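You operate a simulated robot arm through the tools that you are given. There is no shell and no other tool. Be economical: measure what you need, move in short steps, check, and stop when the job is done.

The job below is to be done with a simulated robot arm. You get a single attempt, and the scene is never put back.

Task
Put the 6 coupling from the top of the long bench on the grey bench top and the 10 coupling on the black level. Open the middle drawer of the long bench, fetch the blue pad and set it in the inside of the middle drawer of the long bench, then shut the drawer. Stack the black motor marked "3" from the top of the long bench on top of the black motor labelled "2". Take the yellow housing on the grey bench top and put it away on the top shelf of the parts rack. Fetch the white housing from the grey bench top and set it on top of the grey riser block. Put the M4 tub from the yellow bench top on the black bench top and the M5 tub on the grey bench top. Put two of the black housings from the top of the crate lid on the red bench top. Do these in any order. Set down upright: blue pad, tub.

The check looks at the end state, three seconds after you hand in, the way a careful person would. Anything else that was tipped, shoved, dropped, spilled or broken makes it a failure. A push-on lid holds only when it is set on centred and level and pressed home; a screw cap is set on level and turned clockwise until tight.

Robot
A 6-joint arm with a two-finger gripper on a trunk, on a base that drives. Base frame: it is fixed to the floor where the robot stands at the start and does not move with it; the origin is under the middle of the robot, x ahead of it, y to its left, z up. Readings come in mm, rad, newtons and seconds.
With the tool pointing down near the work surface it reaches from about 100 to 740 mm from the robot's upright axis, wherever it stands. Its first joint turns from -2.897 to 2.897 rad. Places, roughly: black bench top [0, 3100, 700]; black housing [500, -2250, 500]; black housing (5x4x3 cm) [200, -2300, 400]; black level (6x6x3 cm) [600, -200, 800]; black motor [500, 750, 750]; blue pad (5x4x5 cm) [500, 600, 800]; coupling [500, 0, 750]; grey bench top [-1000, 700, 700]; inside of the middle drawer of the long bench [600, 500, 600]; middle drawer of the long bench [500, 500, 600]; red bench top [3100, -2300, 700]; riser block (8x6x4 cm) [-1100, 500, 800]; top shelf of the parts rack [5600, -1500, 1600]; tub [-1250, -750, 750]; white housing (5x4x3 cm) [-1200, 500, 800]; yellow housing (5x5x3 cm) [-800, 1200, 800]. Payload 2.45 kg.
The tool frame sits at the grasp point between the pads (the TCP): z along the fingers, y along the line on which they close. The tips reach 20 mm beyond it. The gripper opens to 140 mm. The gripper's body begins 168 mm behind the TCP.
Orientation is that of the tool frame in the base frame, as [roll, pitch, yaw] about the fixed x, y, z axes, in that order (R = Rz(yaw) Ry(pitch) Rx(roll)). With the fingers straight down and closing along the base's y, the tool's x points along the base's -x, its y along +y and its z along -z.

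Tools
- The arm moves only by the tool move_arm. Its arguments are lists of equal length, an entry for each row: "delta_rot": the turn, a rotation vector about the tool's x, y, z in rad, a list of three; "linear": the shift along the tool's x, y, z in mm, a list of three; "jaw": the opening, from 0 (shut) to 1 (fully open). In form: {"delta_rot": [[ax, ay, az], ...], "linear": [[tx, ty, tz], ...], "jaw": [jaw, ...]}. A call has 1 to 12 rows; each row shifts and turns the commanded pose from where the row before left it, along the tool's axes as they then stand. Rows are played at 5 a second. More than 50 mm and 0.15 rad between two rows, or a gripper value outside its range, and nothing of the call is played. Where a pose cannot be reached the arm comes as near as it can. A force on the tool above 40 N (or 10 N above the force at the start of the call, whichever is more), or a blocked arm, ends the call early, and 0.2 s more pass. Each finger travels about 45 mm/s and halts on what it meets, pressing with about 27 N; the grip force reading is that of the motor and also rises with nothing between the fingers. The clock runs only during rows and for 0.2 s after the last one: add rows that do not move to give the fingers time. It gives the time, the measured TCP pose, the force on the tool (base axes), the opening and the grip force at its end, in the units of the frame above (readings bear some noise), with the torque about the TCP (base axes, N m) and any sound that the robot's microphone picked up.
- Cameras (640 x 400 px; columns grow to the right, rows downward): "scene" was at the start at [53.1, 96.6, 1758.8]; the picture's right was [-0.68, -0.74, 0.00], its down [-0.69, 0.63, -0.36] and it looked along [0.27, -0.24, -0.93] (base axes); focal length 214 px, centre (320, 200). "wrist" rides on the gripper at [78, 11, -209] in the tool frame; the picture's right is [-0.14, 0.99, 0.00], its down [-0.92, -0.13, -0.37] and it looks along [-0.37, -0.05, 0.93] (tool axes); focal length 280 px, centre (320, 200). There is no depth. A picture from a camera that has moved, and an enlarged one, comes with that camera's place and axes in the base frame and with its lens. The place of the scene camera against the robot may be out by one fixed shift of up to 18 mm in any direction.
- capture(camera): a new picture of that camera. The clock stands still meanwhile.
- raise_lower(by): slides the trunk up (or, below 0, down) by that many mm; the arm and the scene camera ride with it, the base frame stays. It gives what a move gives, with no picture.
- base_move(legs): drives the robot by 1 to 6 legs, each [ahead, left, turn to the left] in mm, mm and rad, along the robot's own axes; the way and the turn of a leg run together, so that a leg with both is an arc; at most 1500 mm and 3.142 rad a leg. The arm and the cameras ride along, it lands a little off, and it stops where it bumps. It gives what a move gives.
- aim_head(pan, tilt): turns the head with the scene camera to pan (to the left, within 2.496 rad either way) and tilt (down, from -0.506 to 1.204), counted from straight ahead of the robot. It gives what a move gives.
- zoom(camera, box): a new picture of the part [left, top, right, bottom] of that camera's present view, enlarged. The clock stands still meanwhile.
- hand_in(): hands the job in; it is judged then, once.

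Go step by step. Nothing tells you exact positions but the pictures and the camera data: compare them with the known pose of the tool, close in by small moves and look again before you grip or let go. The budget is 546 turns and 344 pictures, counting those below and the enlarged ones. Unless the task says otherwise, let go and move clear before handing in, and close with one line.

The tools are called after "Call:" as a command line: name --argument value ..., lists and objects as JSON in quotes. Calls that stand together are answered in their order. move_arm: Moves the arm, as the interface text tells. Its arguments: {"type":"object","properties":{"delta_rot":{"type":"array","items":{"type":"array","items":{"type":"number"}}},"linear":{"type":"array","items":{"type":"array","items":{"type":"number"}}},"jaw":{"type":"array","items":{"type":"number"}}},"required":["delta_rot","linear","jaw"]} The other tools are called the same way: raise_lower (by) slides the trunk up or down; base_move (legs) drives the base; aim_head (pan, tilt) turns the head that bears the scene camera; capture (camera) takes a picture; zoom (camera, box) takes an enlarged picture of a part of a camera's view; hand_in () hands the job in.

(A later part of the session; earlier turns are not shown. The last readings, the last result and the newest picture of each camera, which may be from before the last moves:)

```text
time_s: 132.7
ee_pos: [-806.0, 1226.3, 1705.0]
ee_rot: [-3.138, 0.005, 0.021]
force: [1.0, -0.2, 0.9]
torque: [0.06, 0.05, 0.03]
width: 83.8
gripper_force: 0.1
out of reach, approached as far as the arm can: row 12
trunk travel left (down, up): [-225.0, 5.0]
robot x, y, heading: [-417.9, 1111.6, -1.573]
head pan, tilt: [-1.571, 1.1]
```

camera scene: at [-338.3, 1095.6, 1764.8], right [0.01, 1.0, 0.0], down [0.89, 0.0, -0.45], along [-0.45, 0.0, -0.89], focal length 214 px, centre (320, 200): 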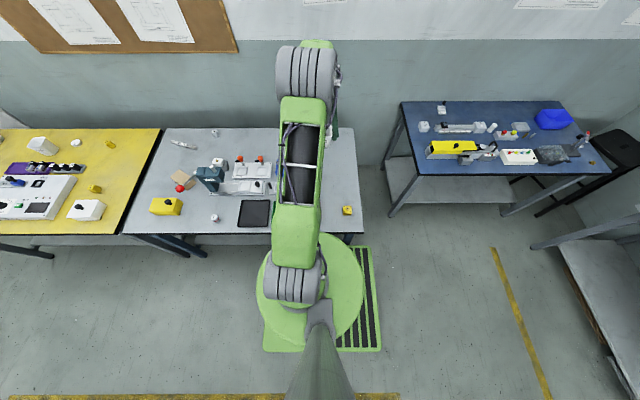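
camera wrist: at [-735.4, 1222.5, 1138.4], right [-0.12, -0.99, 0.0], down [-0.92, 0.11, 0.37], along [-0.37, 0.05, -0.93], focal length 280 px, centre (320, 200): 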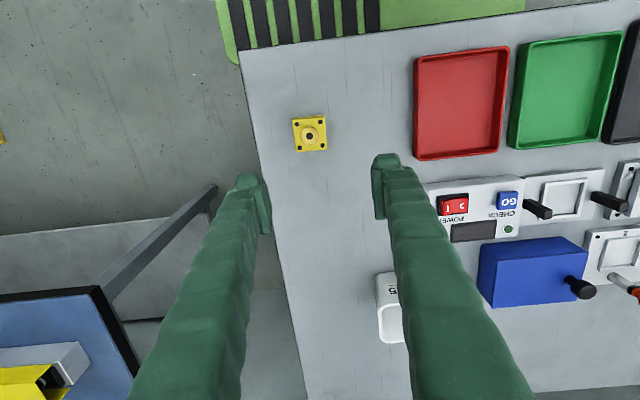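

The tool-down pose reaches z ≈ 1700, so the shelf is feasible. Coming back down to fetch the housing.

Call:
move_arm --delta_rot '[[0, 0, 0], [0, 0, 0], [0, 0, 0], [0, 0, 0], [0, 0, 0], [0, 0, 0], [0, 0, 0], [0, 0, 0], [0, 0, 0], [0, 0, 0], [0, 0, 0], [0, 0, 0]]' --linear '[[0, 0, 48], [0, 0, 48], [0, 0, 48], [0, 0, 48], [0, 0, 48], [0, 0, 48], [0, 0, 48], [0, 0, 48], [0, 0, 48], [0, 0, 48], [0, 0, 48], [0, 0, 48]]' --jaw '[0.6, 0.6, 0.6, 0.6, 0.6, 0.6, 0.6, 0.6, 0.6, 0.6, 0.6, 0.6]'

Call:
raise_lower --by -200

Call:
move_arm --delta_rot '[[-0.001, 0, 0], [0, 0, 0], [0, 0, 0]]' --linear '[[20, -10, 35], [0, 0, 30], [0, 0, 0]]' --jaw '[0.6, 0.6, 0.6]'

Call:
capture --camera "wrist"

```text
time_s: 135.3
ee_pos: [-808.7, 1229.3, 1123.5]
ee_rot: [-3.14, 0.001, 0.018]
force: [0.7, 0.0, -0.1]
torque: [-0.03, -0.04, 0.0]
width: 84.0
gripper_force: 0.1
trunk travel left (down, up): [-225.0, 5.0]
robot x, y, heading: [-416.0, 1109.8, -1.58]
head pan, tilt: [-1.571, 1.1]
```

```text
time_s: 137.5
ee_pos: [-808.3, 1227.7, 923.3]
ee_rot: [-3.141, 0.0, 0.017]
force: [-0.3, 0.4, 0.1]
torque: [0.03, -0.03, 0.0]
width: 83.8
gripper_force: 0.1
trunk travel left (down, up): [-25.0, 205.0]
robot x, y, heading: [-416.0, 1109.5, -1.576]
head pan, tilt: [-1.571, 1.1]
```

```text
time_s: 138.3
ee_pos: [-788.0, 1237.1, 858.4]
ee_rot: [3.141, 0.001, 0.018]
force: [-0.2, 0.6, 0.3]
torque: [0.03, 0.0, 0.01]
width: 84.0
gripper_force: 0.0
trunk travel left (down, up): [-25.0, 205.0]
robot x, y, heading: [-417.1, 1108.6, -1.576]
head pan, tilt: [-1.571, 1.1]
```

```text
278 pictures are left
camera wrist: at [-708.5, 1227.8, 1068.2], right [-0.12, -0.99, 0.0], down [-0.92, 0.11, 0.37], along [-0.37, 0.04, -0.93], focal length 280 px, centre (320, 200)
```

wrist: 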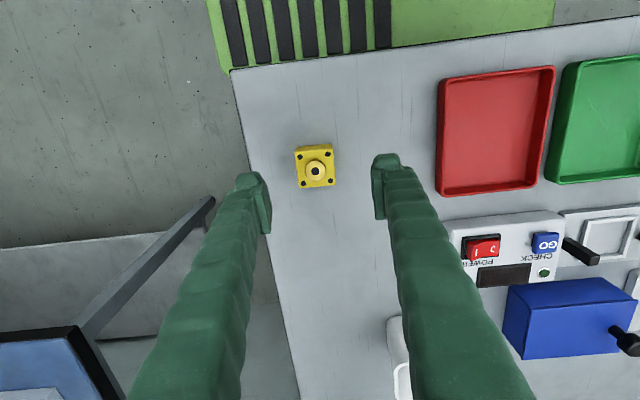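

Call:
move_arm --delta_rot '[[0, 0, 0], [0, 0, 0], [0, 0, 0], [0, 0, 0]]' --linear '[[-1, -5.5, 40], [0, 0, 40], [0, 0, 14], [0, 0, 0]]' --jaw '[0.6, 0.6, 0.6, 0.6]'

Call:
zoom --camera "wrist" --box '[200, 100, 440, 250]'

```text
time_s: 139.3
ee_pos: [-789.7, 1243.3, 763.3]
ee_rot: [-3.14, -0.001, 0.02]
force: [-0.4, 0.6, 0.8]
torque: [-0.02, 0.0, 0.0]
width: 84.0
gripper_force: 0.1
trunk travel left (down, up): [-25.0, 205.0]
robot x, y, heading: [-416.1, 1111.5, -1.574]
head pan, tilt: [-1.571, 1.1]
```

```text
2.67 times, centred on (320, 175) of wrist
camera zoom: at [-710.1, 1233.7, 973.2], right [-0.12, -0.99, 0.0], down [-0.92, 0.11, 0.37], along [-0.37, 0.04, -0.93], focal length 748 px, centre (320, 267)
```

zoom: 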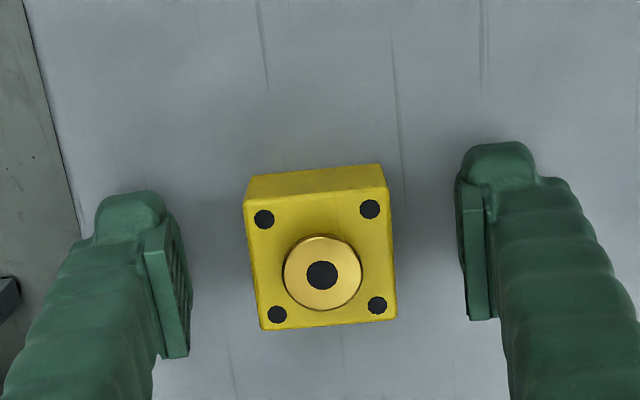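

Call:
move_arm --delta_rot '[[0, 0, 0], [0, 0, 0], [0, 0, 0], [0, 0, 0], [0, 0, 0], [0, 0, 0], [0, 0, 0], [0, 0, 0], [0, 0, 0]]' --linear '[[0, 0, 0], [0, 0, 0], [0, 0, 0], [0, 0, 0], [0, 0, -35], [0, 0, -45], [0, 0, -45], [0, 0, -45], [0, 0, 0]]' --jaw '[0.4, 0.25, 0.25, 0.25, 0.25, 0.25, 0.25, 0.25, 0.25]'

Call:
capture --camera "wrist"

```text
time_s: 141.3
ee_pos: [-789.4, 1242.7, 935.5]
ee_rot: [3.141, 0.0, 0.018]
force: [0.7, 0.0, -1.8]
torque: [-0.01, -0.01, 0.0]
width: 40.8
gripper_force: 27.0
trunk travel left (down, up): [-25.0, 205.0]
robot x, y, heading: [-417.3, 1109.0, -1.575]
head pan, tilt: [-1.571, 1.1]
```

```text
276 pictures are left
camera wrist: at [-710.4, 1233.2, 1145.3], right [-0.12, -0.99, 0.0], down [-0.92, 0.11, 0.37], along [-0.37, 0.04, -0.93], focal length 280 px, centre (320, 200)
```

wrist: 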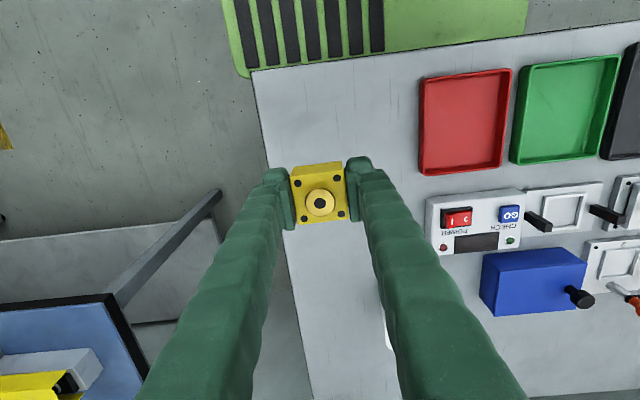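

Gripped. Swinging the arm to the front and driving toward the rack.

Call:
move_arm --delta_rot '[[0, 0, -0.12], [0, 0, -0.12], [0, 0, -0.12], [0, 0, -0.12], [0, 0, -0.12], [0, 0, -0.12], [0, 0, -0.12], [0, 0, -0.12]]' --linear '[[-14, 45.3, 0], [-14, 45.3, 0], [-14, 45.3, 0], [-14, 45.3, 0], [-14, 45.3, 0], [-14, 45.3, 0], [-14, 45.3, 0], [-14, 45.3, 0]]' --jaw '[0.25, 0.25, 0.25, 0.25, 0.25, 0.25, 0.25, 0.25]'

Call:
move_arm --delta_rot '[[0, 0, -0.12], [0, 0, -0.12], [0, 0, -0.12], [0, 0, -0.12], [0, 0, -0.12], [0, 0, -0.12], [0, 0, -0.12], [0, 0, -0.12]]' --linear '[[-14, 45.3, 0], [-14, 45.3, 0], [-14, 45.3, 0], [-14, 45.3, 0], [-14, 45.3, 0], [-14, 45.3, 0], [-14, 45.3, 0], [-14, 45.3, 0]]' --jaw '[0.25, 0.25, 0.25, 0.25, 0.25, 0.25, 0.25, 0.25]'

Call:
base_move --legs '[[0, 250, 0], [1280, 0, 0], [1280, 0, 0], [0, 0, 1.574]]'

Call:
aim_head --pan 0.0 --tilt 0.5

Call:
capture --camera "scene"

```text
time_s: 143.1
ee_pos: [-740.2, 880.9, 936.5]
ee_rot: [-3.139, 0.001, 0.979]
force: [0.4, -0.8, -0.8]
torque: [-0.03, 0.05, 0.01]
width: 40.4
gripper_force: 26.7
trunk travel left (down, up): [-25.0, 205.0]
robot x, y, heading: [-418.1, 1110.1, -1.58]
head pan, tilt: [-1.571, 1.1]
```

```text
time_s: 144.9
ee_pos: [-412.0, 717.7, 933.9]
ee_rot: [3.141, 0.0, 1.94]
force: [0.5, -0.3, -2.9]
torque: [0.0, 0.03, 0.01]
width: 40.9
gripper_force: 26.8
trunk travel left (down, up): [-25.0, 205.0]
robot x, y, heading: [-415.0, 1112.7, -1.577]
head pan, tilt: [-1.571, 1.1]
```

```text
time_s: 163.7
ee_pos: [145.2, -1453.3, 935.1]
ee_rot: [3.141, -0.001, -2.771]
force: [-0.6, 0.7, -1.9]
torque: [0.0, 0.02, -0.03]
width: 40.8
gripper_force: 26.4
trunk travel left (down, up): [-25.0, 205.0]
robot x, y, heading: [-249.2, -1460.3, -0.003]
head pan, tilt: [-1.571, 1.1]
```

```text
time_s: 165.3
ee_pos: [145.1, -1454.1, 935.2]
ee_rot: [-3.14, 0.002, -2.774]
force: [-0.4, 0.6, -2.4]
torque: [-0.01, 0.05, 0.01]
width: 40.7
gripper_force: 27.0
trunk travel left (down, up): [-25.0, 205.0]
robot x, y, heading: [-248.6, -1452.7, -0.003]
head pan, tilt: [0.0, 0.499]
```

```text
275 pictures are left
camera scene: at [-145.9, -1323.0, 1812.4], right [0.0, -1.0, 0.0], down [-0.48, 0.0, -0.88], along [0.88, 0.0, -0.48], focal length 214 px, centre (320, 200)
```

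scene: 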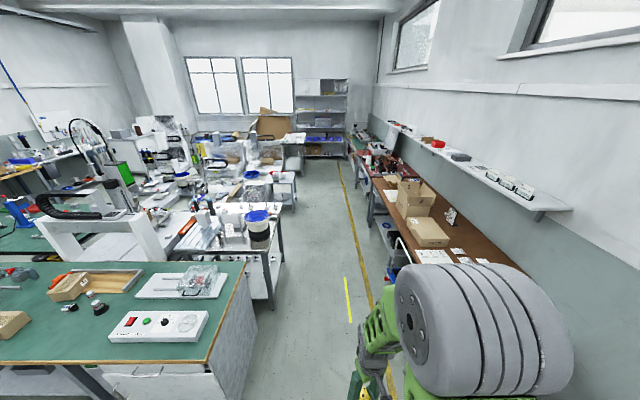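

Call:
base_move --legs '[[1500, 0, 0], [1500, 0, 0]]'

Call:
capture --camera "scene"

```text
time_s: 179.7
ee_pos: [3119.4, -1494.7, 933.7]
ee_rot: [3.141, 0.0, -2.785]
force: [0.1, -0.2, -1.1]
torque: [0.02, 0.01, 0.03]
width: 40.8
gripper_force: 27.1
trunk travel left (down, up): [-25.0, 205.0]
robot x, y, heading: [2727.8, -1492.9, -0.022]
head pan, tilt: [0.0, 0.499]
```

```text
274 pictures are left
camera scene: at [2831.0, -1359.5, 1812.4], right [-0.02, -1.0, 0.0], down [-0.48, 0.01, -0.88], along [0.88, -0.02, -0.48], focal length 214 px, centre (320, 200)
```

scene: 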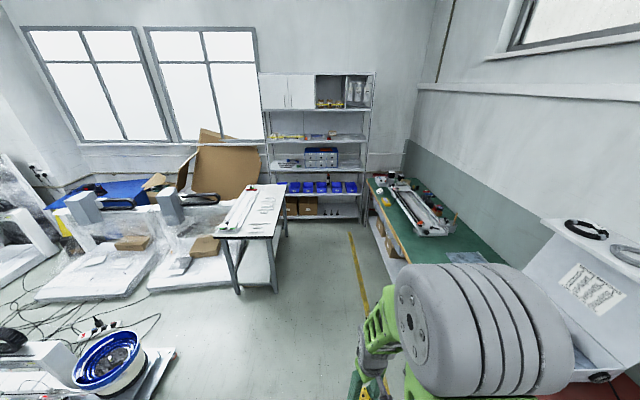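

Call:
zoom --camera "scene" --box '[240, 60, 400, 160]'

```text
4.00 times, centred on (320, 110) of scene
camera zoom: at [2831.0, -1359.5, 1812.4], right [-0.02, -1.0, 0.0], down [-0.48, 0.01, -0.88], along [0.88, -0.02, -0.48], focal length 858 px, centre (320, 560)
```

zoom: 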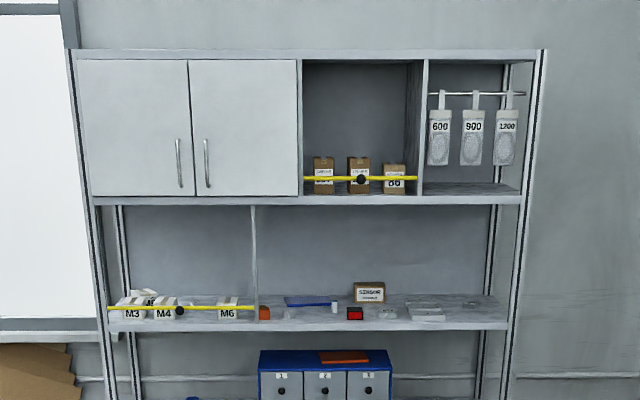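

The top shelf compartment sits around z 1550–1600 beneath a roof near 1900. I'm driving closer to inspect it.

Call:
base_move --legs '[[0, 0, 0.02], [1000, 0, 0], [800, 0, 0]]'

Call:
aim_head --pan 0.0 --tilt 0.2

Call:
capture --camera "scene"

Call:
aim_head --pan -0.8 --tilt 0.9

Call:
capture --camera "scene"

```text
time_s: 189.1
ee_pos: [4922.1, -1451.1, 934.7]
ee_rot: [-3.141, 0.001, -2.739]
force: [0.2, 0.2, -1.4]
torque: [0.0, 0.01, 0.01]
width: 40.6
gripper_force: 26.8
trunk travel left (down, up): [-25.0, 205.0]
robot x, y, heading: [4531.5, -1465.6, 0.029]
head pan, tilt: [0.0, 0.499]
```

```text
time_s: 189.9
ee_pos: [4922.1, -1450.9, 935.1]
ee_rot: [3.141, 0.0, -2.738]
force: [-0.6, 0.0, -1.7]
torque: [-0.01, 0.01, 0.02]
width: 40.7
gripper_force: 27.3
trunk travel left (down, up): [-25.0, 205.0]
robot x, y, heading: [4528.0, -1464.3, 0.024]
head pan, tilt: [0.0, 0.201]
```

```text
272 pictures are left
camera scene: at [4629.2, -1329.5, 1840.1], right [0.03, -1.0, 0.0], down [-0.2, -0.01, -0.98], along [0.98, 0.03, -0.2], focal length 214 px, centre (320, 200)
```

scene: 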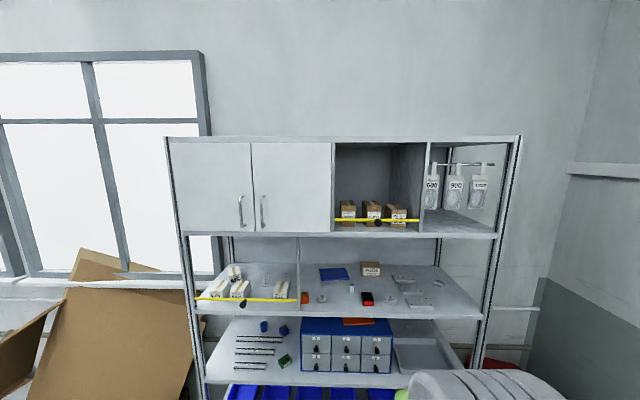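

```text
time_s: 191.1
ee_pos: [4922.6, -1450.2, 933.5]
ee_rot: [-3.14, -0.001, -2.738]
force: [-0.6, -0.1, -1.1]
torque: [0.0, 0.01, 0.02]
width: 40.8
gripper_force: 26.7
trunk travel left (down, up): [-25.0, 205.0]
robot x, y, heading: [4529.4, -1464.1, 0.025]
head pan, tilt: [-0.799, 0.901]
```

```text
271 pictures are left
camera scene: at [4590.2, -1384.7, 1778.6], right [-0.7, -0.72, 0.0], down [-0.56, 0.55, -0.62], along [0.45, -0.43, -0.78], focal length 214 px, centre (320, 200)
```

scene: 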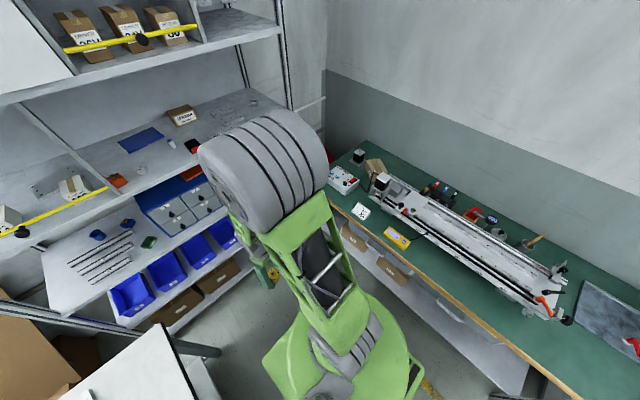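

Call:
aim_head --pan -0.3 --tilt 0.3

Call:
zoom --camera "scene" --box '[200, 80, 440, 230]'

```text
time_s: 192.1
ee_pos: [4923.0, -1450.8, 934.6]
ee_rot: [3.14, -0.001, -2.739]
force: [0.5, 0.3, -1.9]
torque: [-0.01, 0.03, -0.04]
width: 40.7
gripper_force: 27.1
trunk travel left (down, up): [-25.0, 205.0]
robot x, y, heading: [4528.5, -1463.2, 0.029]
head pan, tilt: [-0.3, 0.3]
```

```text
2.67 times, centred on (320, 155) of scene
camera zoom: at [4626.0, -1357.3, 1830.8], right [-0.27, -0.96, 0.0], down [-0.29, 0.08, -0.95], along [0.92, -0.26, -0.3], focal length 572 px, centre (320, 320)
```

zoom: 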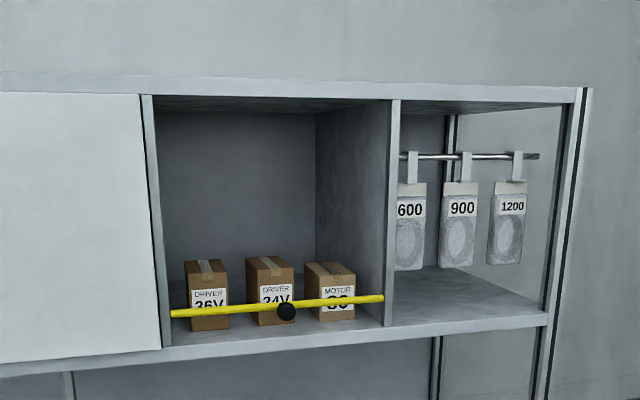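

The middle open compartment (y about -1360…-1720) holds three boxes behind a bar. I'll drive closer for a better look into it.

Call:
base_move --legs '[[370, 0, -0.027]]'

Call:
capture --camera "scene"

Call:
aim_head --pan -0.4 --tilt 0.4

Call:
zoom --camera "scene" --box '[200, 60, 520, 260]'

```text
time_s: 194.4
ee_pos: [5283.1, -1455.4, 935.4]
ee_rot: [-3.141, -0.002, -2.764]
force: [-0.5, -0.1, -1.3]
torque: [-0.03, 0.08, -0.02]
width: 40.7
gripper_force: 27.2
trunk travel left (down, up): [-25.0, 205.0]
robot x, y, heading: [4887.9, -1465.0, 0.004]
head pan, tilt: [-0.3, 0.3]
```

```text
269 pictures are left
camera scene: at [4990.6, -1354.2, 1830.8], right [-0.29, -0.96, 0.0], down [-0.28, 0.09, -0.96], along [0.91, -0.28, -0.3], focal length 214 px, centre (320, 200)
```

scene: 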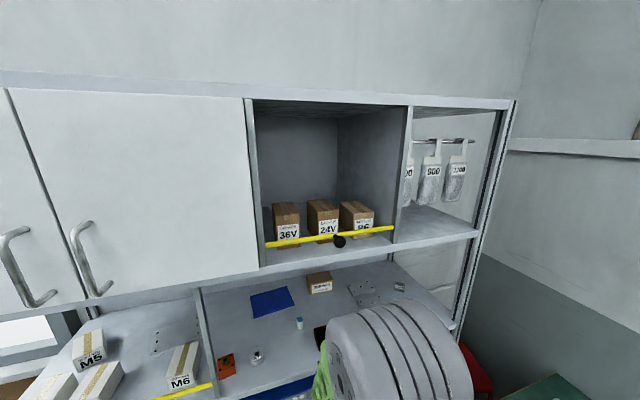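

```text
time_s: 195.1
ee_pos: [5283.4, -1455.6, 935.2]
ee_rot: [3.142, 0.001, -2.764]
force: [0.3, 0.7, -1.3]
torque: [-0.04, -0.02, 0.0]
width: 40.8
gripper_force: 26.7
trunk travel left (down, up): [-25.0, 205.0]
robot x, y, heading: [4893.5, -1463.0, -0.002]
head pan, tilt: [-0.4, 0.4]
```

```text
2.00 times, centred on (360, 160) of scene
camera zoom: at [4986.2, -1362.6, 1821.6], right [-0.39, -0.92, 0.0], down [-0.36, 0.15, -0.92], along [0.85, -0.36, -0.39], focal length 429 px, centre (240, 280)
```

zoom: 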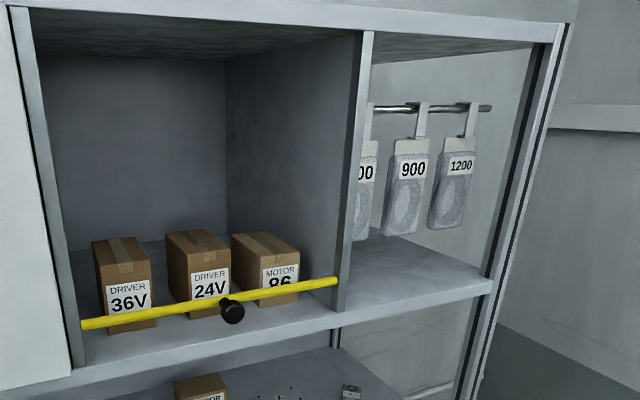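

I can see a ~75 mm strip of shelf between the bar and the boxes. The roof forces a leaning tool, so I'll set the housing down on the green bench nearby and regrip it with the tool leaning back about 23°. Backing up and swinging the arm to the right.

Call:
base_move --legs '[[-330, 0, 0]]'

Call:
move_arm --delta_rot '[[0, 0, 0.121], [0, 0, 0.121], [0, 0, 0.121], [0, 0, 0.121], [0, 0, 0.121], [0, 0, 0.121], [0, 0, 0.121], [0, 0, 0.121], [0, 0, 0.121], [0, 0, 0.121], [0, 0, 0.121], [0, 0, 0.121]]' --linear '[[20.2, -43.3, 0], [20.2, -43.3, 0], [20.2, -43.3, 0], [20.2, -43.3, 0], [20.2, -43.3, 0], [20.2, -43.3, 0], [20.2, -43.3, 0], [20.2, -43.3, 0], [20.2, -43.3, 0], [20.2, -43.3, 0], [20.2, -43.3, 0], [20.2, -43.3, 0]]' --jaw '[0.25, 0.25, 0.25, 0.25, 0.25, 0.25, 0.25, 0.25, 0.25, 0.25, 0.25, 0.25]'

Call:
move_arm --delta_rot '[[0, 0, 0.126], [0, 0, 0.126], [0, 0, 0.126], [0, 0, 0.12]]' --linear '[[0, 0, 0], [0, 0, 0], [0, 0, 0], [0, 0, 0]]' --jaw '[0.25, 0.25, 0.25, 0.25]'

Call:
aim_head --pan -1.4 --tilt 1.0

Call:
capture --camera "wrist"

Call:
capture --camera "scene"

```text
time_s: 197.2
ee_pos: [4951.5, -1456.7, 934.8]
ee_rot: [3.141, 0.0, -2.765]
force: [-0.3, -0.2, -2.6]
torque: [0.0, -0.02, -0.01]
width: 40.8
gripper_force: 27.0
trunk travel left (down, up): [-25.0, 205.0]
robot x, y, heading: [4555.5, -1466.2, 0.002]
head pan, tilt: [-0.4, 0.4]
```

```text
time_s: 199.8
ee_pos: [4600.1, -1847.9, 931.8]
ee_rot: [3.141, 0.0, 2.066]
force: [0.3, 0.6, -1.0]
torque: [0.03, 0.0, 0.01]
width: 40.9
gripper_force: 26.6
trunk travel left (down, up): [-25.0, 205.0]
robot x, y, heading: [4554.8, -1456.4, 0.004]
head pan, tilt: [-0.4, 0.4]
```

```text
time_s: 200.8
ee_pos: [4602.4, -1847.4, 933.6]
ee_rot: [-3.141, 0.001, 1.567]
force: [0.0, 0.1, -1.2]
torque: [-0.01, -0.02, -0.01]
width: 41.2
gripper_force: 26.8
trunk travel left (down, up): [-25.0, 205.0]
robot x, y, heading: [4554.6, -1462.6, 0.006]
head pan, tilt: [-0.4, 0.4]
```

```text
time_s: 202.1
ee_pos: [4602.8, -1847.9, 934.4]
ee_rot: [-3.141, 0.0, 1.571]
force: [0.7, -0.5, -2.2]
torque: [0.0, 0.01, -0.02]
width: 41.1
gripper_force: 26.6
trunk travel left (down, up): [-25.0, 205.0]
robot x, y, heading: [4555.7, -1463.6, 0.006]
head pan, tilt: [-1.4, 1.0]
```

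```text
267 pictures are left
camera wrist: at [4614.1, -1769.6, 1143.8], right [0.99, -0.14, 0.0], down [-0.13, -0.92, 0.37], along [-0.05, -0.37, -0.93], focal length 280 px, centre (320, 200)
```

wrist: 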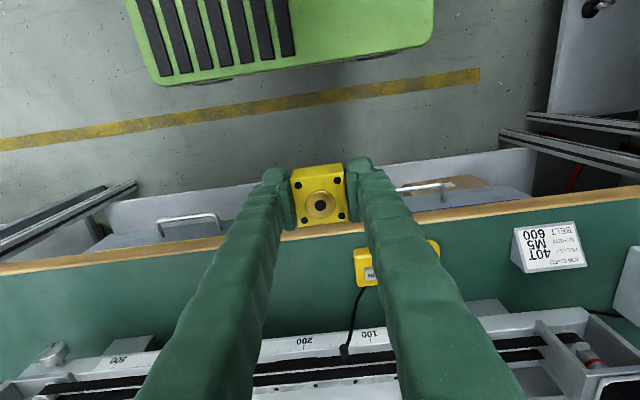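

```text
266 pictures are left
camera scene: at [4580.3, -1396.4, 1771.4], right [-0.98, -0.17, 0.0], down [-0.15, 0.83, -0.54], along [0.09, -0.53, -0.84], focal length 214 px, centre (320, 200)
```

scene: 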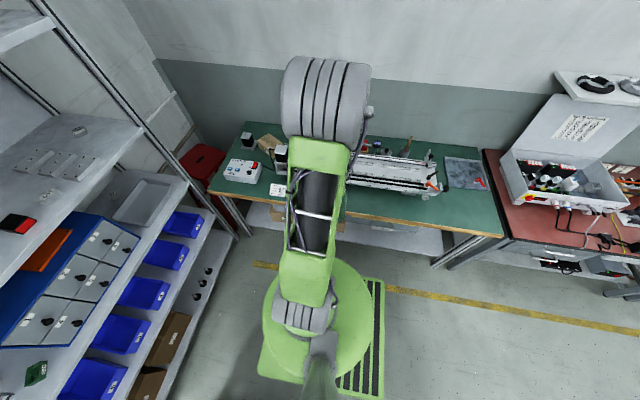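

Call:
move_arm --delta_rot '[[0, 0, 0], [0, 0, 0], [0, 0, 0], [0, 0, 0], [0, 0, 0], [0, 0, 0], [0, 0, 0], [0, 0, 0], [0, 0, 0]]' --linear '[[-48, -11, 0], [-48, -11, 0], [-48, -11, 0], [-48, -11, 0], [0, 0, 45], [0, 0, 45], [0, 0, 40], [0, 0, 30], [0, 0, 0]]' --jaw '[0.25, 0.25, 0.25, 0.25, 0.25, 0.25, 0.25, 0.25, 0.25]'

Call:
capture --camera "wrist"

```text
time_s: 204.1
ee_pos: [4558.3, -2042.7, 775.2]
ee_rot: [-3.141, 0.0, 1.568]
force: [-0.5, -0.1, -1.3]
torque: [0.01, 0.04, 0.03]
width: 40.8
gripper_force: 27.0
trunk travel left (down, up): [-25.0, 205.0]
robot x, y, heading: [4554.9, -1457.3, 0.003]
head pan, tilt: [-1.4, 1.0]
```

```text
265 pictures are left
camera wrist: at [4570.1, -1964.5, 984.2], right [0.99, -0.14, 0.0], down [-0.13, -0.92, 0.37], along [-0.05, -0.37, -0.93], focal length 280 px, centre (320, 200)
```

wrist: 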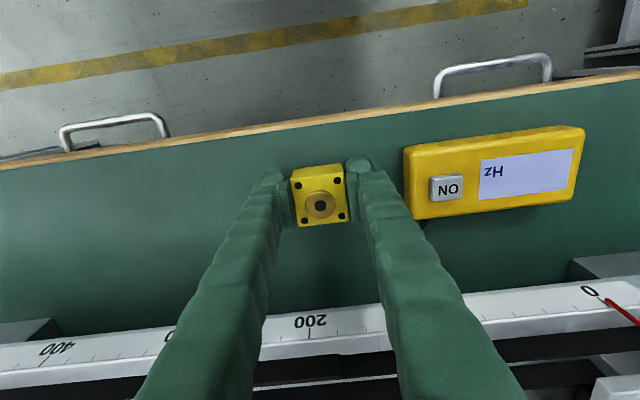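

Call:
move_arm --delta_rot '[[0, 0, 0], [0, 0, 0], [0, 0, 0]]' --linear '[[0, -30, 0], [0, 0, 7], [0, 0, 0]]' --jaw '[0.25, 0.25, 0.25]'

Call:
move_arm --delta_rot '[[0, 0, 0], [0, 0, 0], [0, 0, 0]]' --linear '[[0, 0, 2], [0, 0, 2], [0, 0, 0]]' --jaw '[0.25, 0.25, 0.25]'

Call:
move_arm --delta_rot '[[0, 0, 0], [0, 0, 0], [0, 0, 0]]' --linear '[[0, 0, 2], [0, 0, 1], [0, 0, 0]]' --jaw '[0.25, 0.25, 0.25]'

```text
time_s: 204.9
ee_pos: [4528.2, -2041.2, 768.4]
ee_rot: [3.141, 0.0, 1.568]
force: [-0.1, -0.3, -0.4]
torque: [0.03, -0.01, 0.0]
width: 40.9
gripper_force: 27.5
trunk travel left (down, up): [-25.0, 205.0]
robot x, y, heading: [4554.4, -1459.1, 0.0]
head pan, tilt: [-1.4, 1.0]
```

```text
time_s: 205.7
ee_pos: [4528.1, -2041.1, 764.4]
ee_rot: [3.139, 0.001, 1.57]
force: [-0.6, 1.4, 1.9]
torque: [-0.05, -0.03, -0.04]
width: 40.6
gripper_force: 27.3
trunk travel left (down, up): [-25.0, 205.0]
robot x, y, heading: [4556.3, -1462.8, 0.004]
head pan, tilt: [-1.4, 1.0]
```

```text
time_s: 206.5
ee_pos: [4528.5, -2041.3, 762.2]
ee_rot: [3.141, 0.005, 1.569]
force: [-5.9, 4.5, 21.6]
torque: [0.05, 0.08, -0.03]
width: 41.0
gripper_force: 26.5
trunk travel left (down, up): [-25.0, 205.0]
robot x, y, heading: [4558.2, -1462.7, 0.004]
head pan, tilt: [-1.4, 1.0]
```

Call:
move_arm --delta_rot '[[0, 0, 0], [0, 0, 0], [0, 0, 0], [0, 0, 0], [0, 0, 0], [0, 0, 0], [0, -0.14, 0], [0, -0.13, 0], [0, -0.13, 0], [0, 0, 0]]' --linear '[[0, 0, -1.5], [0, 0, 0], [0, 0, 0], [0, 0, -20], [0, 0, -40], [0, 0, -10], [0, 0, 0], [0, 0, 0], [0, 0, 0], [0, 0, 0]]' --jaw '[0.3, 0.4, 0.5, 0.5, 0.5, 0.5, 0.5, 0.5, 0.5, 0.5]'

Call:
capture --camera "wrist"

```text
time_s: 208.7
ee_pos: [4518.9, -2036.5, 831.8]
ee_rot: [-3.109, 0.295, 1.568]
force: [-0.3, 0.4, 0.0]
torque: [0.0, 0.0, -0.01]
width: 70.1
gripper_force: 0.2
out of reach, approached as far as the arm can: row 9
trunk travel left (down, up): [-25.0, 205.0]
robot x, y, heading: [4557.3, -1461.8, 0.003]
head pan, tilt: [-1.4, 1.0]
```

```text
264 pictures are left
camera wrist: at [4537.2, -1901.1, 1008.7], right [0.99, -0.14, 0.01], down [-0.12, -0.77, 0.62], along [-0.08, -0.62, -0.78], focal length 280 px, centre (320, 200)
```

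wrist: 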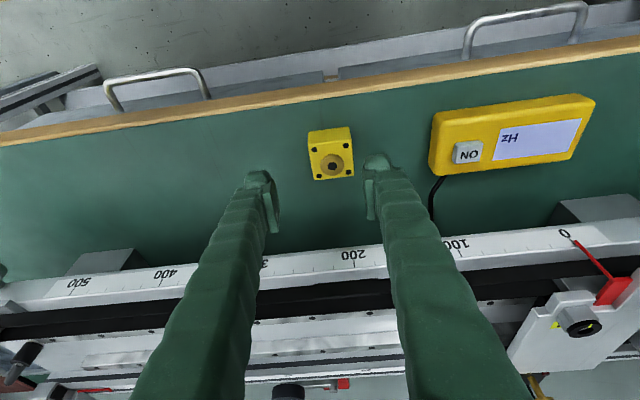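

The outward lean is limited at this radius. I'll step the base away to get more lean at a longer reach.

Call:
move_arm --delta_rot '[[0, 0, 0], [0, 0, 0]]' --linear '[[0, 0, -50], [0, 0, -50]]' --jaw '[0.5, 0.5]'

Call:
base_move --legs '[[0, 110, 0]]'

Call:
move_arm --delta_rot '[[0, 0, 0], [0, 0, 0], [0, 0, 0], [0, -0.05, 0], [0, -0.05, 0], [0, -0.05, 0]]' --linear '[[-45, 0, 0], [-45, 0, 0], [-10, 5, 0], [0, 0, 0], [0, 0, 0], [0, 0, 0]]' --jaw '[0.5, 0.5, 0.5, 0.5, 0.5, 0.5]'

```text
time_s: 209.3
ee_pos: [4536.4, -2010.2, 893.8]
ee_rot: [3.121, 0.332, 1.568]
force: [0.1, -0.5, -0.4]
torque: [0.0, 0.0, -0.02]
width: 70.2
gripper_force: 0.0
out of reach, approached as far as the arm can: row 1
trunk travel left (down, up): [-25.0, 205.0]
robot x, y, heading: [4556.4, -1462.5, 0.003]
head pan, tilt: [-1.4, 1.0]
```

```text
time_s: 210.9
ee_pos: [4535.4, -1901.2, 893.8]
ee_rot: [3.119, 0.332, 1.569]
force: [0.9, -1.0, -0.4]
torque: [-0.02, -0.01, -0.01]
width: 70.3
gripper_force: 0.0
trunk travel left (down, up): [-25.0, 205.0]
robot x, y, heading: [4555.7, -1350.2, 0.002]
head pan, tilt: [-1.4, 1.0]
```

```text
time_s: 212.3
ee_pos: [4542.8, -1996.6, 926.2]
ee_rot: [3.112, 0.457, 1.565]
force: [-0.3, 0.0, 0.3]
torque: [0.0, -0.01, -0.01]
width: 70.0
gripper_force: 0.1
trunk travel left (down, up): [-25.0, 205.0]
robot x, y, heading: [4557.0, -1354.6, 0.001]
head pan, tilt: [-1.4, 1.0]
```

Before re-gripping, I'll measure the bay with the wrist camera. Straightening, retracting and swinging the arm forward.

Call:
move_arm --delta_rot '[[0.03, 0.14, 0], [0, 0.14, 0], [0, 0.14, 0], [0, 0.037, 0], [0, 0, 0], [0, 0, 0], [0, 0, 0], [0, 0, 0]]' --linear '[[0, 0, 0], [0, 0, 0], [0, 0, 0], [45, 0, 0], [48, 0, 0], [48, 0, 0], [48, 0, 0], [48, 0, 0]]' --jaw '[0.5, 0.5, 0.5, 0.5, 0.5, 0.5, 0.5, 0.5]'

Call:
move_arm --delta_rot '[[0, 0, -0.118], [0, 0, -0.118], [0, 0, -0.118], [0, 0, -0.118], [0, 0, -0.118], [0, 0, -0.118], [0, 0, -0.118], [0, 0, -0.118], [0, 0, -0.118], [0, 0, -0.118], [0, 0, -0.118], [0, 0, -0.118]]' --linear '[[2.8, 47.1, 0], [2.8, 47.1, 0], [2.8, 47.1, 0], [2.8, 47.1, 0], [2.8, 47.1, 0], [2.8, 47.1, 0], [2.8, 47.1, 0], [2.8, 47.1, 0], [2.8, 47.1, 0], [2.8, 47.1, 0], [2.8, 47.1, 0], [2.8, 47.1, 0]]' --jaw '[0.5, 0.5, 0.5, 0.5, 0.5, 0.5, 0.5, 0.5, 0.5, 0.5, 0.5, 0.5]'

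Call:
raise_lower --by 200

```text
time_s: 214.1
ee_pos: [4542.8, -1758.6, 917.5]
ee_rot: [-3.134, 0.026, 1.564]
force: [0.3, 0.0, 0.4]
torque: [-0.03, -0.01, -0.01]
width: 70.1
gripper_force: 0.1
trunk travel left (down, up): [-25.0, 205.0]
robot x, y, heading: [4556.4, -1352.0, 0.002]
head pan, tilt: [-1.4, 1.0]
```

```text
time_s: 216.7
ee_pos: [4940.8, -1424.1, 907.1]
ee_rot: [-3.116, -0.002, 2.979]
force: [-0.8, -0.6, -0.8]
torque: [-0.03, 0.02, 0.02]
width: 69.9
gripper_force: 0.1
trunk travel left (down, up): [-25.0, 205.0]
robot x, y, heading: [4556.3, -1351.8, 0.004]
head pan, tilt: [-1.4, 1.0]
```

```text
time_s: 218.9
ee_pos: [4941.0, -1424.0, 1106.0]
ee_rot: [-3.117, -0.005, 2.98]
force: [-0.2, 0.1, -0.5]
torque: [0.0, -0.02, -0.01]
width: 69.9
gripper_force: 0.1
trunk travel left (down, up): [-225.0, 5.0]
robot x, y, heading: [4555.2, -1351.9, 0.007]
head pan, tilt: [-1.4, 1.0]
```

Call:
base_move --legs '[[300, -100, -0.005]]'

Call:
move_arm --delta_rot '[[-0.025, 0, -0.12], [0, 0, 0], [0, 0, 0], [0, 0, 0], [0, 0, 0], [0, 0, 0], [0, 0, 0], [0, 0, 0], [0, 0, 0], [0, 0, 0], [0, 0, 0]]' --linear '[[0, 0, 0], [0, 0, -50], [0, 0, -50], [0, 0, -50], [0, 0, -50], [0, 0, -50], [0, 0, -50], [0, 0, -50], [0, 0, -50], [0, 0, -50], [0, 0, -50]]' --jaw '[0.5, 0.5, 0.5, 0.5, 0.5, 0.5, 0.5, 0.5, 0.5, 0.5, 0.5]'

Call:
move_arm --delta_rot '[[0, -0.14, 0], [0, -0.14, 0], [0, -0.14, 0], [0, -0.14, 0], [0, -0.14, 0]]' --linear '[[0, 0, 0], [0, 0, 0], [0, 0, 0], [0, 0, 0], [0, 0, 0]]' --jaw '[0.5, 0.5, 0.5, 0.5, 0.5]'

Call:
capture --camera "wrist"

```text
time_s: 221.0
ee_pos: [5244.1, -1525.0, 1106.4]
ee_rot: [-3.118, -0.005, 2.972]
force: [0.7, -0.2, -0.6]
torque: [0.0, 0.07, -0.01]
width: 70.0
gripper_force: 0.0
trunk travel left (down, up): [-225.0, 5.0]
robot x, y, heading: [4861.3, -1452.1, -0.001]
head pan, tilt: [-1.4, 1.0]
```

```text
time_s: 223.4
ee_pos: [5248.9, -1526.1, 1606.1]
ee_rot: [3.142, -0.006, 3.095]
force: [-0.9, -0.3, 0.1]
torque: [0.03, 0.01, 0.02]
width: 70.1
gripper_force: 0.0
trunk travel left (down, up): [-225.0, 5.0]
robot x, y, heading: [4858.8, -1455.5, 0.002]
head pan, tilt: [-1.4, 1.0]
```

```text
time_s: 224.6
ee_pos: [5245.1, -1524.5, 1608.3]
ee_rot: [-3.14, 0.698, 3.095]
force: [-0.1, -0.1, -0.7]
torque: [-0.02, -0.05, -0.03]
width: 69.9
gripper_force: 0.0
trunk travel left (down, up): [-225.0, 5.0]
robot x, y, heading: [4857.0, -1452.9, 0.005]
head pan, tilt: [-1.4, 1.0]
```

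```text
263 pictures are left
camera wrist: at [5051.4, -1504.3, 1718.4], right [0.15, 0.98, 0.09], down [0.46, -0.15, 0.87], along [0.87, -0.09, -0.48], focal length 280 px, centre (320, 200)
```

wrist: 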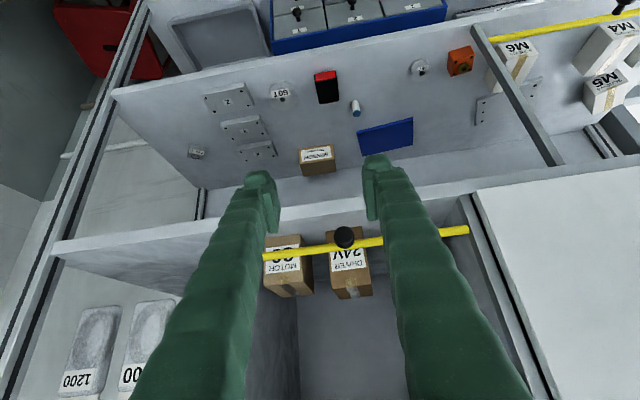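

Call:
zoom --camera "wrist" --box '[240, 180, 480, 330]'

```text
2.67 times, centred on (360, 255) of wrist
camera zoom: at [5051.4, -1504.3, 1718.4], right [0.15, 0.98, 0.09], down [0.46, -0.15, 0.87], along [0.87, -0.09, -0.48], focal length 748 px, centre (213, 53)
```

zoom: 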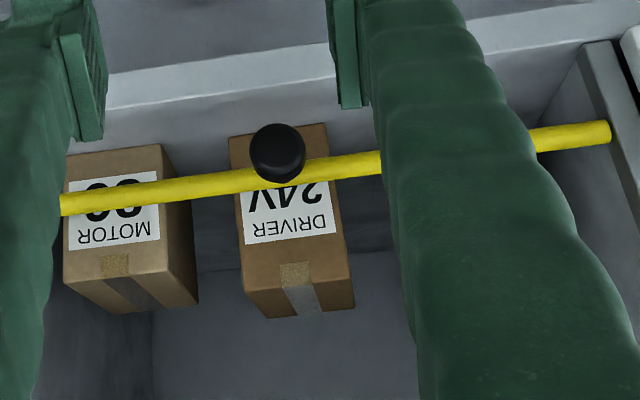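

Call:
move_arm --delta_rot '[[0, 0.1, 0], [0, 0.1, 0], [0, 0, 0], [0, 0, 0]]' --linear '[[0, 0, 0], [0, 0, 0], [0, 0, -45], [0, 0, -45]]' --jaw '[0.9, 0.9, 0.9, 0.9]'

Call:
zoom --camera "wrist" --box '[200, 180, 480, 355]'

```text
time_s: 225.8
ee_pos: [5195.2, -1507.9, 1637.2]
ee_rot: [3.099, 0.406, 3.108]
force: [-0.2, 0.2, -0.3]
torque: [0.01, -0.04, 0.02]
width: 126.1
gripper_force: 0.0
trunk travel left (down, up): [-225.0, 5.0]
robot x, y, heading: [4864.5, -1454.7, -0.003]
head pan, tilt: [-1.4, 1.0]
stopped in row 4: the arm was blocked; the commanded pose is now the measured one
```

```text
2.29 times, centred on (340, 268) of wrist
camera zoom: at [5041.7, -1501.1, 1799.5], right [0.14, 0.99, 0.09], down [0.7, -0.17, 0.7], along [0.7, -0.03, -0.71], focal length 641 px, centre (274, 46)
```

zoom: 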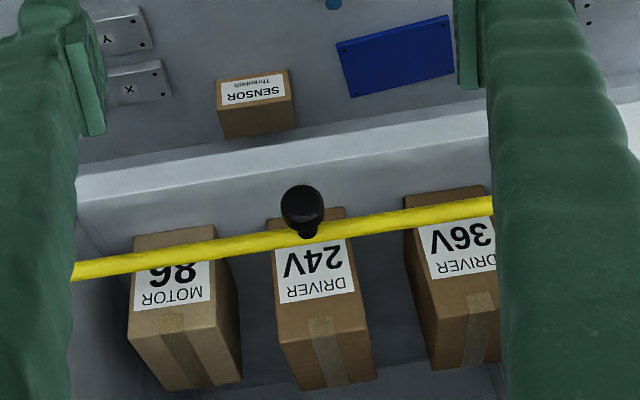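

The bay geometry from the wrist views: shelf z≈1556, front edge X≈5390, back wall ≈5800, bar ~25 mm in and ~40 mm up, boxes from 5455 to about 5636, with free floor behind them. I'll first regrip the housing on the green bench with a lean, then stage it on the second shelf to get a flatter grip. Returning to the bench.

Call:
base_move --legs '[[-305, 100, 0.0]]'

Call:
move_arm --delta_rot '[[0.042, 0, 0], [0, 0.14, 0], [0, 0.14, 0], [0, 0.126, 0], [0, 0, 0], [0, 0, 0], [0, 0, 0], [0, 0, 0], [0, 0, 0], [0, 0, 0], [0, 0, 0], [0, 0, 0]]' --linear '[[0, 0, 40], [-10, 0, 20], [-10, 0, 20], [-30, 0, 20], [-20, 0, 40], [0, 0, 48], [0, 0, 48], [0, 0, 48], [0, 0, 48], [0, 0, 48], [0, 0, 48], [0, 0, 40]]' --jaw '[0.5, 0.5, 0.5, 0.5, 0.5, 0.5, 0.5, 0.5, 0.5, 0.5, 0.5, 0.5]'

Call:
raise_lower --by -200

```text
time_s: 228.0
ee_pos: [4886.3, -1408.8, 1637.9]
ee_rot: [3.099, 0.406, 3.104]
force: [-0.1, 0.3, -0.2]
torque: [0.03, 0.01, -0.01]
width: 125.8
gripper_force: 0.0
trunk travel left (down, up): [-225.0, 5.0]
robot x, y, heading: [4551.7, -1353.9, -0.003]
head pan, tilt: [-1.4, 1.0]
```

```text
time_s: 230.6
ee_pos: [4989.4, -1410.5, 1183.6]
ee_rot: [3.14, -0.002, 3.104]
force: [-0.6, -0.2, 0.4]
torque: [0.0, 0.06, 0.01]
width: 69.9
gripper_force: 0.0
trunk travel left (down, up): [-225.0, 5.0]
robot x, y, heading: [4550.1, -1359.0, -0.003]
head pan, tilt: [-1.4, 1.0]
```

```text
time_s: 232.8
ee_pos: [4987.7, -1409.1, 984.0]
ee_rot: [3.14, -0.002, 3.106]
force: [0.3, 0.5, 0.0]
torque: [0.0, 0.0, -0.01]
width: 69.7
gripper_force: 0.1
trunk travel left (down, up): [-25.0, 205.0]
robot x, y, heading: [4553.4, -1355.5, -0.003]
head pan, tilt: [-1.4, 1.0]
```

Call:
move_arm --delta_rot '[[0, 0, 0.11], [0, 0, 0.11], [0, 0, 0.11], [0, 0, 0.11], [0, 0, 0.11], [0, 0, 0.11], [0, 0, 0.11], [0, 0, 0.11], [0, 0, 0.11], [0, 0, 0.11], [0, 0, 0.11], [0, 0, 0.11]]' --linear '[[6.8, -47.8, 0], [6.8, -47.8, 0], [6.8, -47.8, 0], [6.8, -47.8, 0], [6.8, -47.8, 0], [6.8, -47.8, 0], [6.8, -47.8, 0], [6.8, -47.8, 0], [6.8, -47.8, 0], [6.8, -47.8, 0], [6.8, -47.8, 0], [6.8, -47.8, 0]]' --jaw '[0.5, 0.5, 0.5, 0.5, 0.5, 0.5, 0.5, 0.5, 0.5, 0.5, 0.5, 0.5]'

Call:
move_arm --delta_rot '[[0, 0, 0.11], [0, 0, 0.108], [0, 0, 0], [0, 0, 0], [0, 0, 0], [0, 0, 0], [0, 0, 0], [0, -0.13, 0], [0, -0.13, 0], [0, -0.14, 0]]' --linear '[[6.8, -47.8, 0], [0, 0, 0], [-45, 0, 0], [-45, 0, 10], [-45, 0, 20], [-45, 0, 20], [-25, 0, 20], [0, 0, 0], [0, 0, 0], [0, 0, 0]]' --jaw '[0.5, 0.5, 0.5, 0.5, 0.5, 0.5, 0.5, 0.5, 0.5, 0.5]'

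Call:
capture --camera "wrist"

```text
time_s: 235.4
ee_pos: [4604.8, -1791.3, 983.5]
ee_rot: [3.141, -0.002, 1.785]
force: [-1.0, -0.2, 0.4]
torque: [-0.02, -0.04, -0.01]
width: 69.8
gripper_force: 0.1
trunk travel left (down, up): [-25.0, 205.0]
robot x, y, heading: [4550.4, -1357.7, 0.0]
head pan, tilt: [-1.4, 1.0]
```

```text
time_s: 237.6
ee_pos: [4559.3, -1999.5, 913.9]
ee_rot: [3.141, 0.402, 1.568]
force: [-0.6, -0.2, 0.8]
torque: [0.02, 0.0, -0.01]
width: 70.2
gripper_force: 0.0
trunk travel left (down, up): [-25.0, 205.0]
robot x, y, heading: [4551.8, -1354.4, -0.003]
head pan, tilt: [-1.4, 1.0]
```

```text
260 pictures are left
camera wrist: at [4571.3, -1846.0, 1076.1], right [0.99, -0.13, 0.05], down [-0.13, -0.7, 0.7], along [-0.05, -0.7, -0.71], focal length 280 px, centre (320, 200)
```

wrist: 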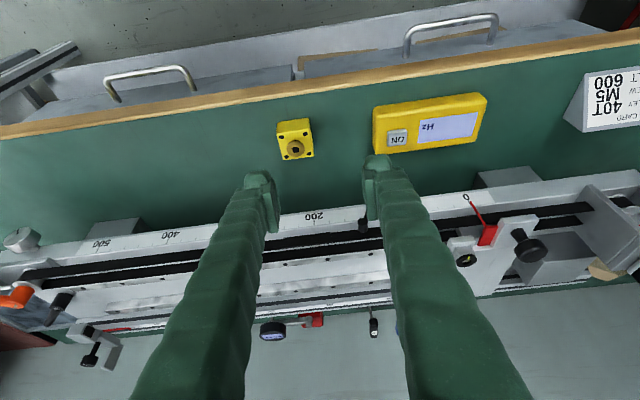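

Call:
move_arm --delta_rot '[[0, 0, 0], [0, 0, 0], [0, 0, 0]]' --linear '[[-2.8, -15.4, 46.5], [-2.8, -15.4, 46.5], [0, 0, 0]]' --jaw '[0.5, 0.5, 0.5]'

Call:
zoom --camera "wrist" --box '[200, 100, 440, 250]'

```text
time_s: 238.4
ee_pos: [4526.5, -2041.0, 830.8]
ee_rot: [-3.14, 0.4, 1.568]
force: [-0.3, -0.5, 0.3]
torque: [0.02, 0.04, -0.01]
width: 69.9
gripper_force: 0.0
trunk travel left (down, up): [-25.0, 205.0]
robot x, y, heading: [4552.0, -1353.8, -0.004]
head pan, tilt: [-1.4, 1.0]
```

```text
2.67 times, centred on (320, 175) of wrist
camera zoom: at [4538.1, -1887.8, 993.1], right [0.99, -0.13, 0.05], down [-0.13, -0.7, 0.7], along [-0.05, -0.7, -0.71], focal length 748 px, centre (320, 267)
```

zoom: 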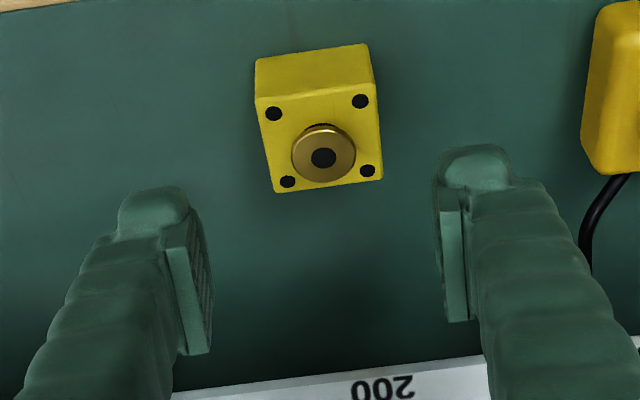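

Call:
move_arm --delta_rot '[[0, 0, 0], [0, 0, 0], [0, 0, 0]]' --linear '[[11.5, 1, 26], [11.5, 1, 26], [0, 0, 0]]' --jaw '[0.5, 0.5, 0.5]'

Call:
zoom --camera "wrist" --box '[200, 100, 440, 250]'

```text
time_s: 239.2
ee_pos: [4528.6, -2041.9, 773.2]
ee_rot: [3.141, 0.4, 1.569]
force: [0.3, 1.0, 0.9]
torque: [0.01, 0.04, -0.03]
width: 69.8
gripper_force: 0.0
trunk travel left (down, up): [-25.0, 205.0]
robot x, y, heading: [4552.0, -1355.5, -0.006]
head pan, tilt: [-1.4, 1.0]
```

```text
2.67 times, centred on (320, 175) of wrist
camera zoom: at [4541.4, -1887.8, 936.1], right [0.99, -0.13, 0.05], down [-0.13, -0.71, 0.7], along [-0.05, -0.7, -0.71], focal length 748 px, centre (320, 267)
```

zoom: 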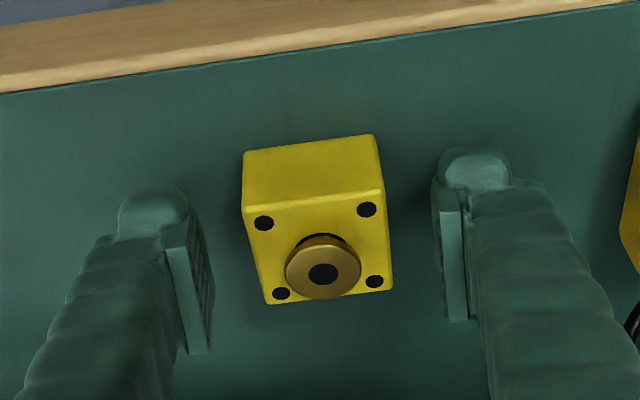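

Call:
move_arm --delta_rot '[[0, 0, 0], [0, 0, 0], [0, 0, 0], [0, 0, 0], [0, 0, 0], [0, 0, 0], [0, 0, 0], [0, 0, 0]]' --linear '[[0, 0, 0], [0, 0, 0], [0, 0, 0], [0, 0, 0], [-16, 0, -37], [-16, 0, -37], [-16, 0, -37], [0, 0, 0]]' --jaw '[0.35, 0.25, 0.25, 0.25, 0.25, 0.25, 0.25, 0.25]'

Call:
zoom --camera "wrist" --box '[200, 100, 440, 250]'

```text
time_s: 241.0
ee_pos: [4529.3, -2040.6, 895.1]
ee_rot: [-3.141, 0.398, 1.566]
force: [0.0, 0.2, -0.4]
torque: [0.03, 0.0, 0.03]
width: 40.7
gripper_force: 27.3
trunk travel left (down, up): [-25.0, 205.0]
robot x, y, heading: [4552.0, -1352.3, -0.004]
head pan, tilt: [-1.4, 1.0]
```

```text
2.67 times, centred on (320, 175) of wrist
camera zoom: at [4541.0, -1887.3, 1058.1], right [0.99, -0.13, 0.05], down [-0.13, -0.71, 0.7], along [-0.05, -0.7, -0.71], focal length 748 px, centre (320, 267)
```

zoom: 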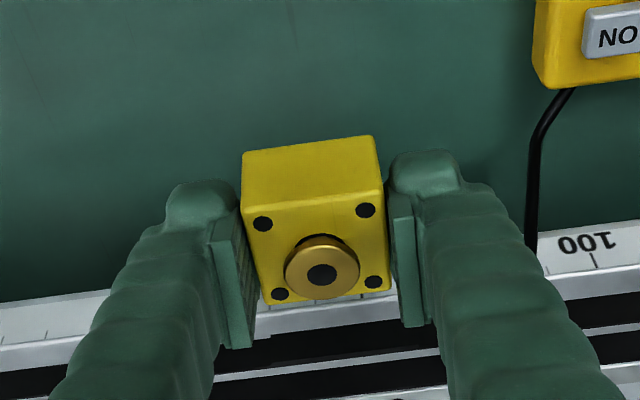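

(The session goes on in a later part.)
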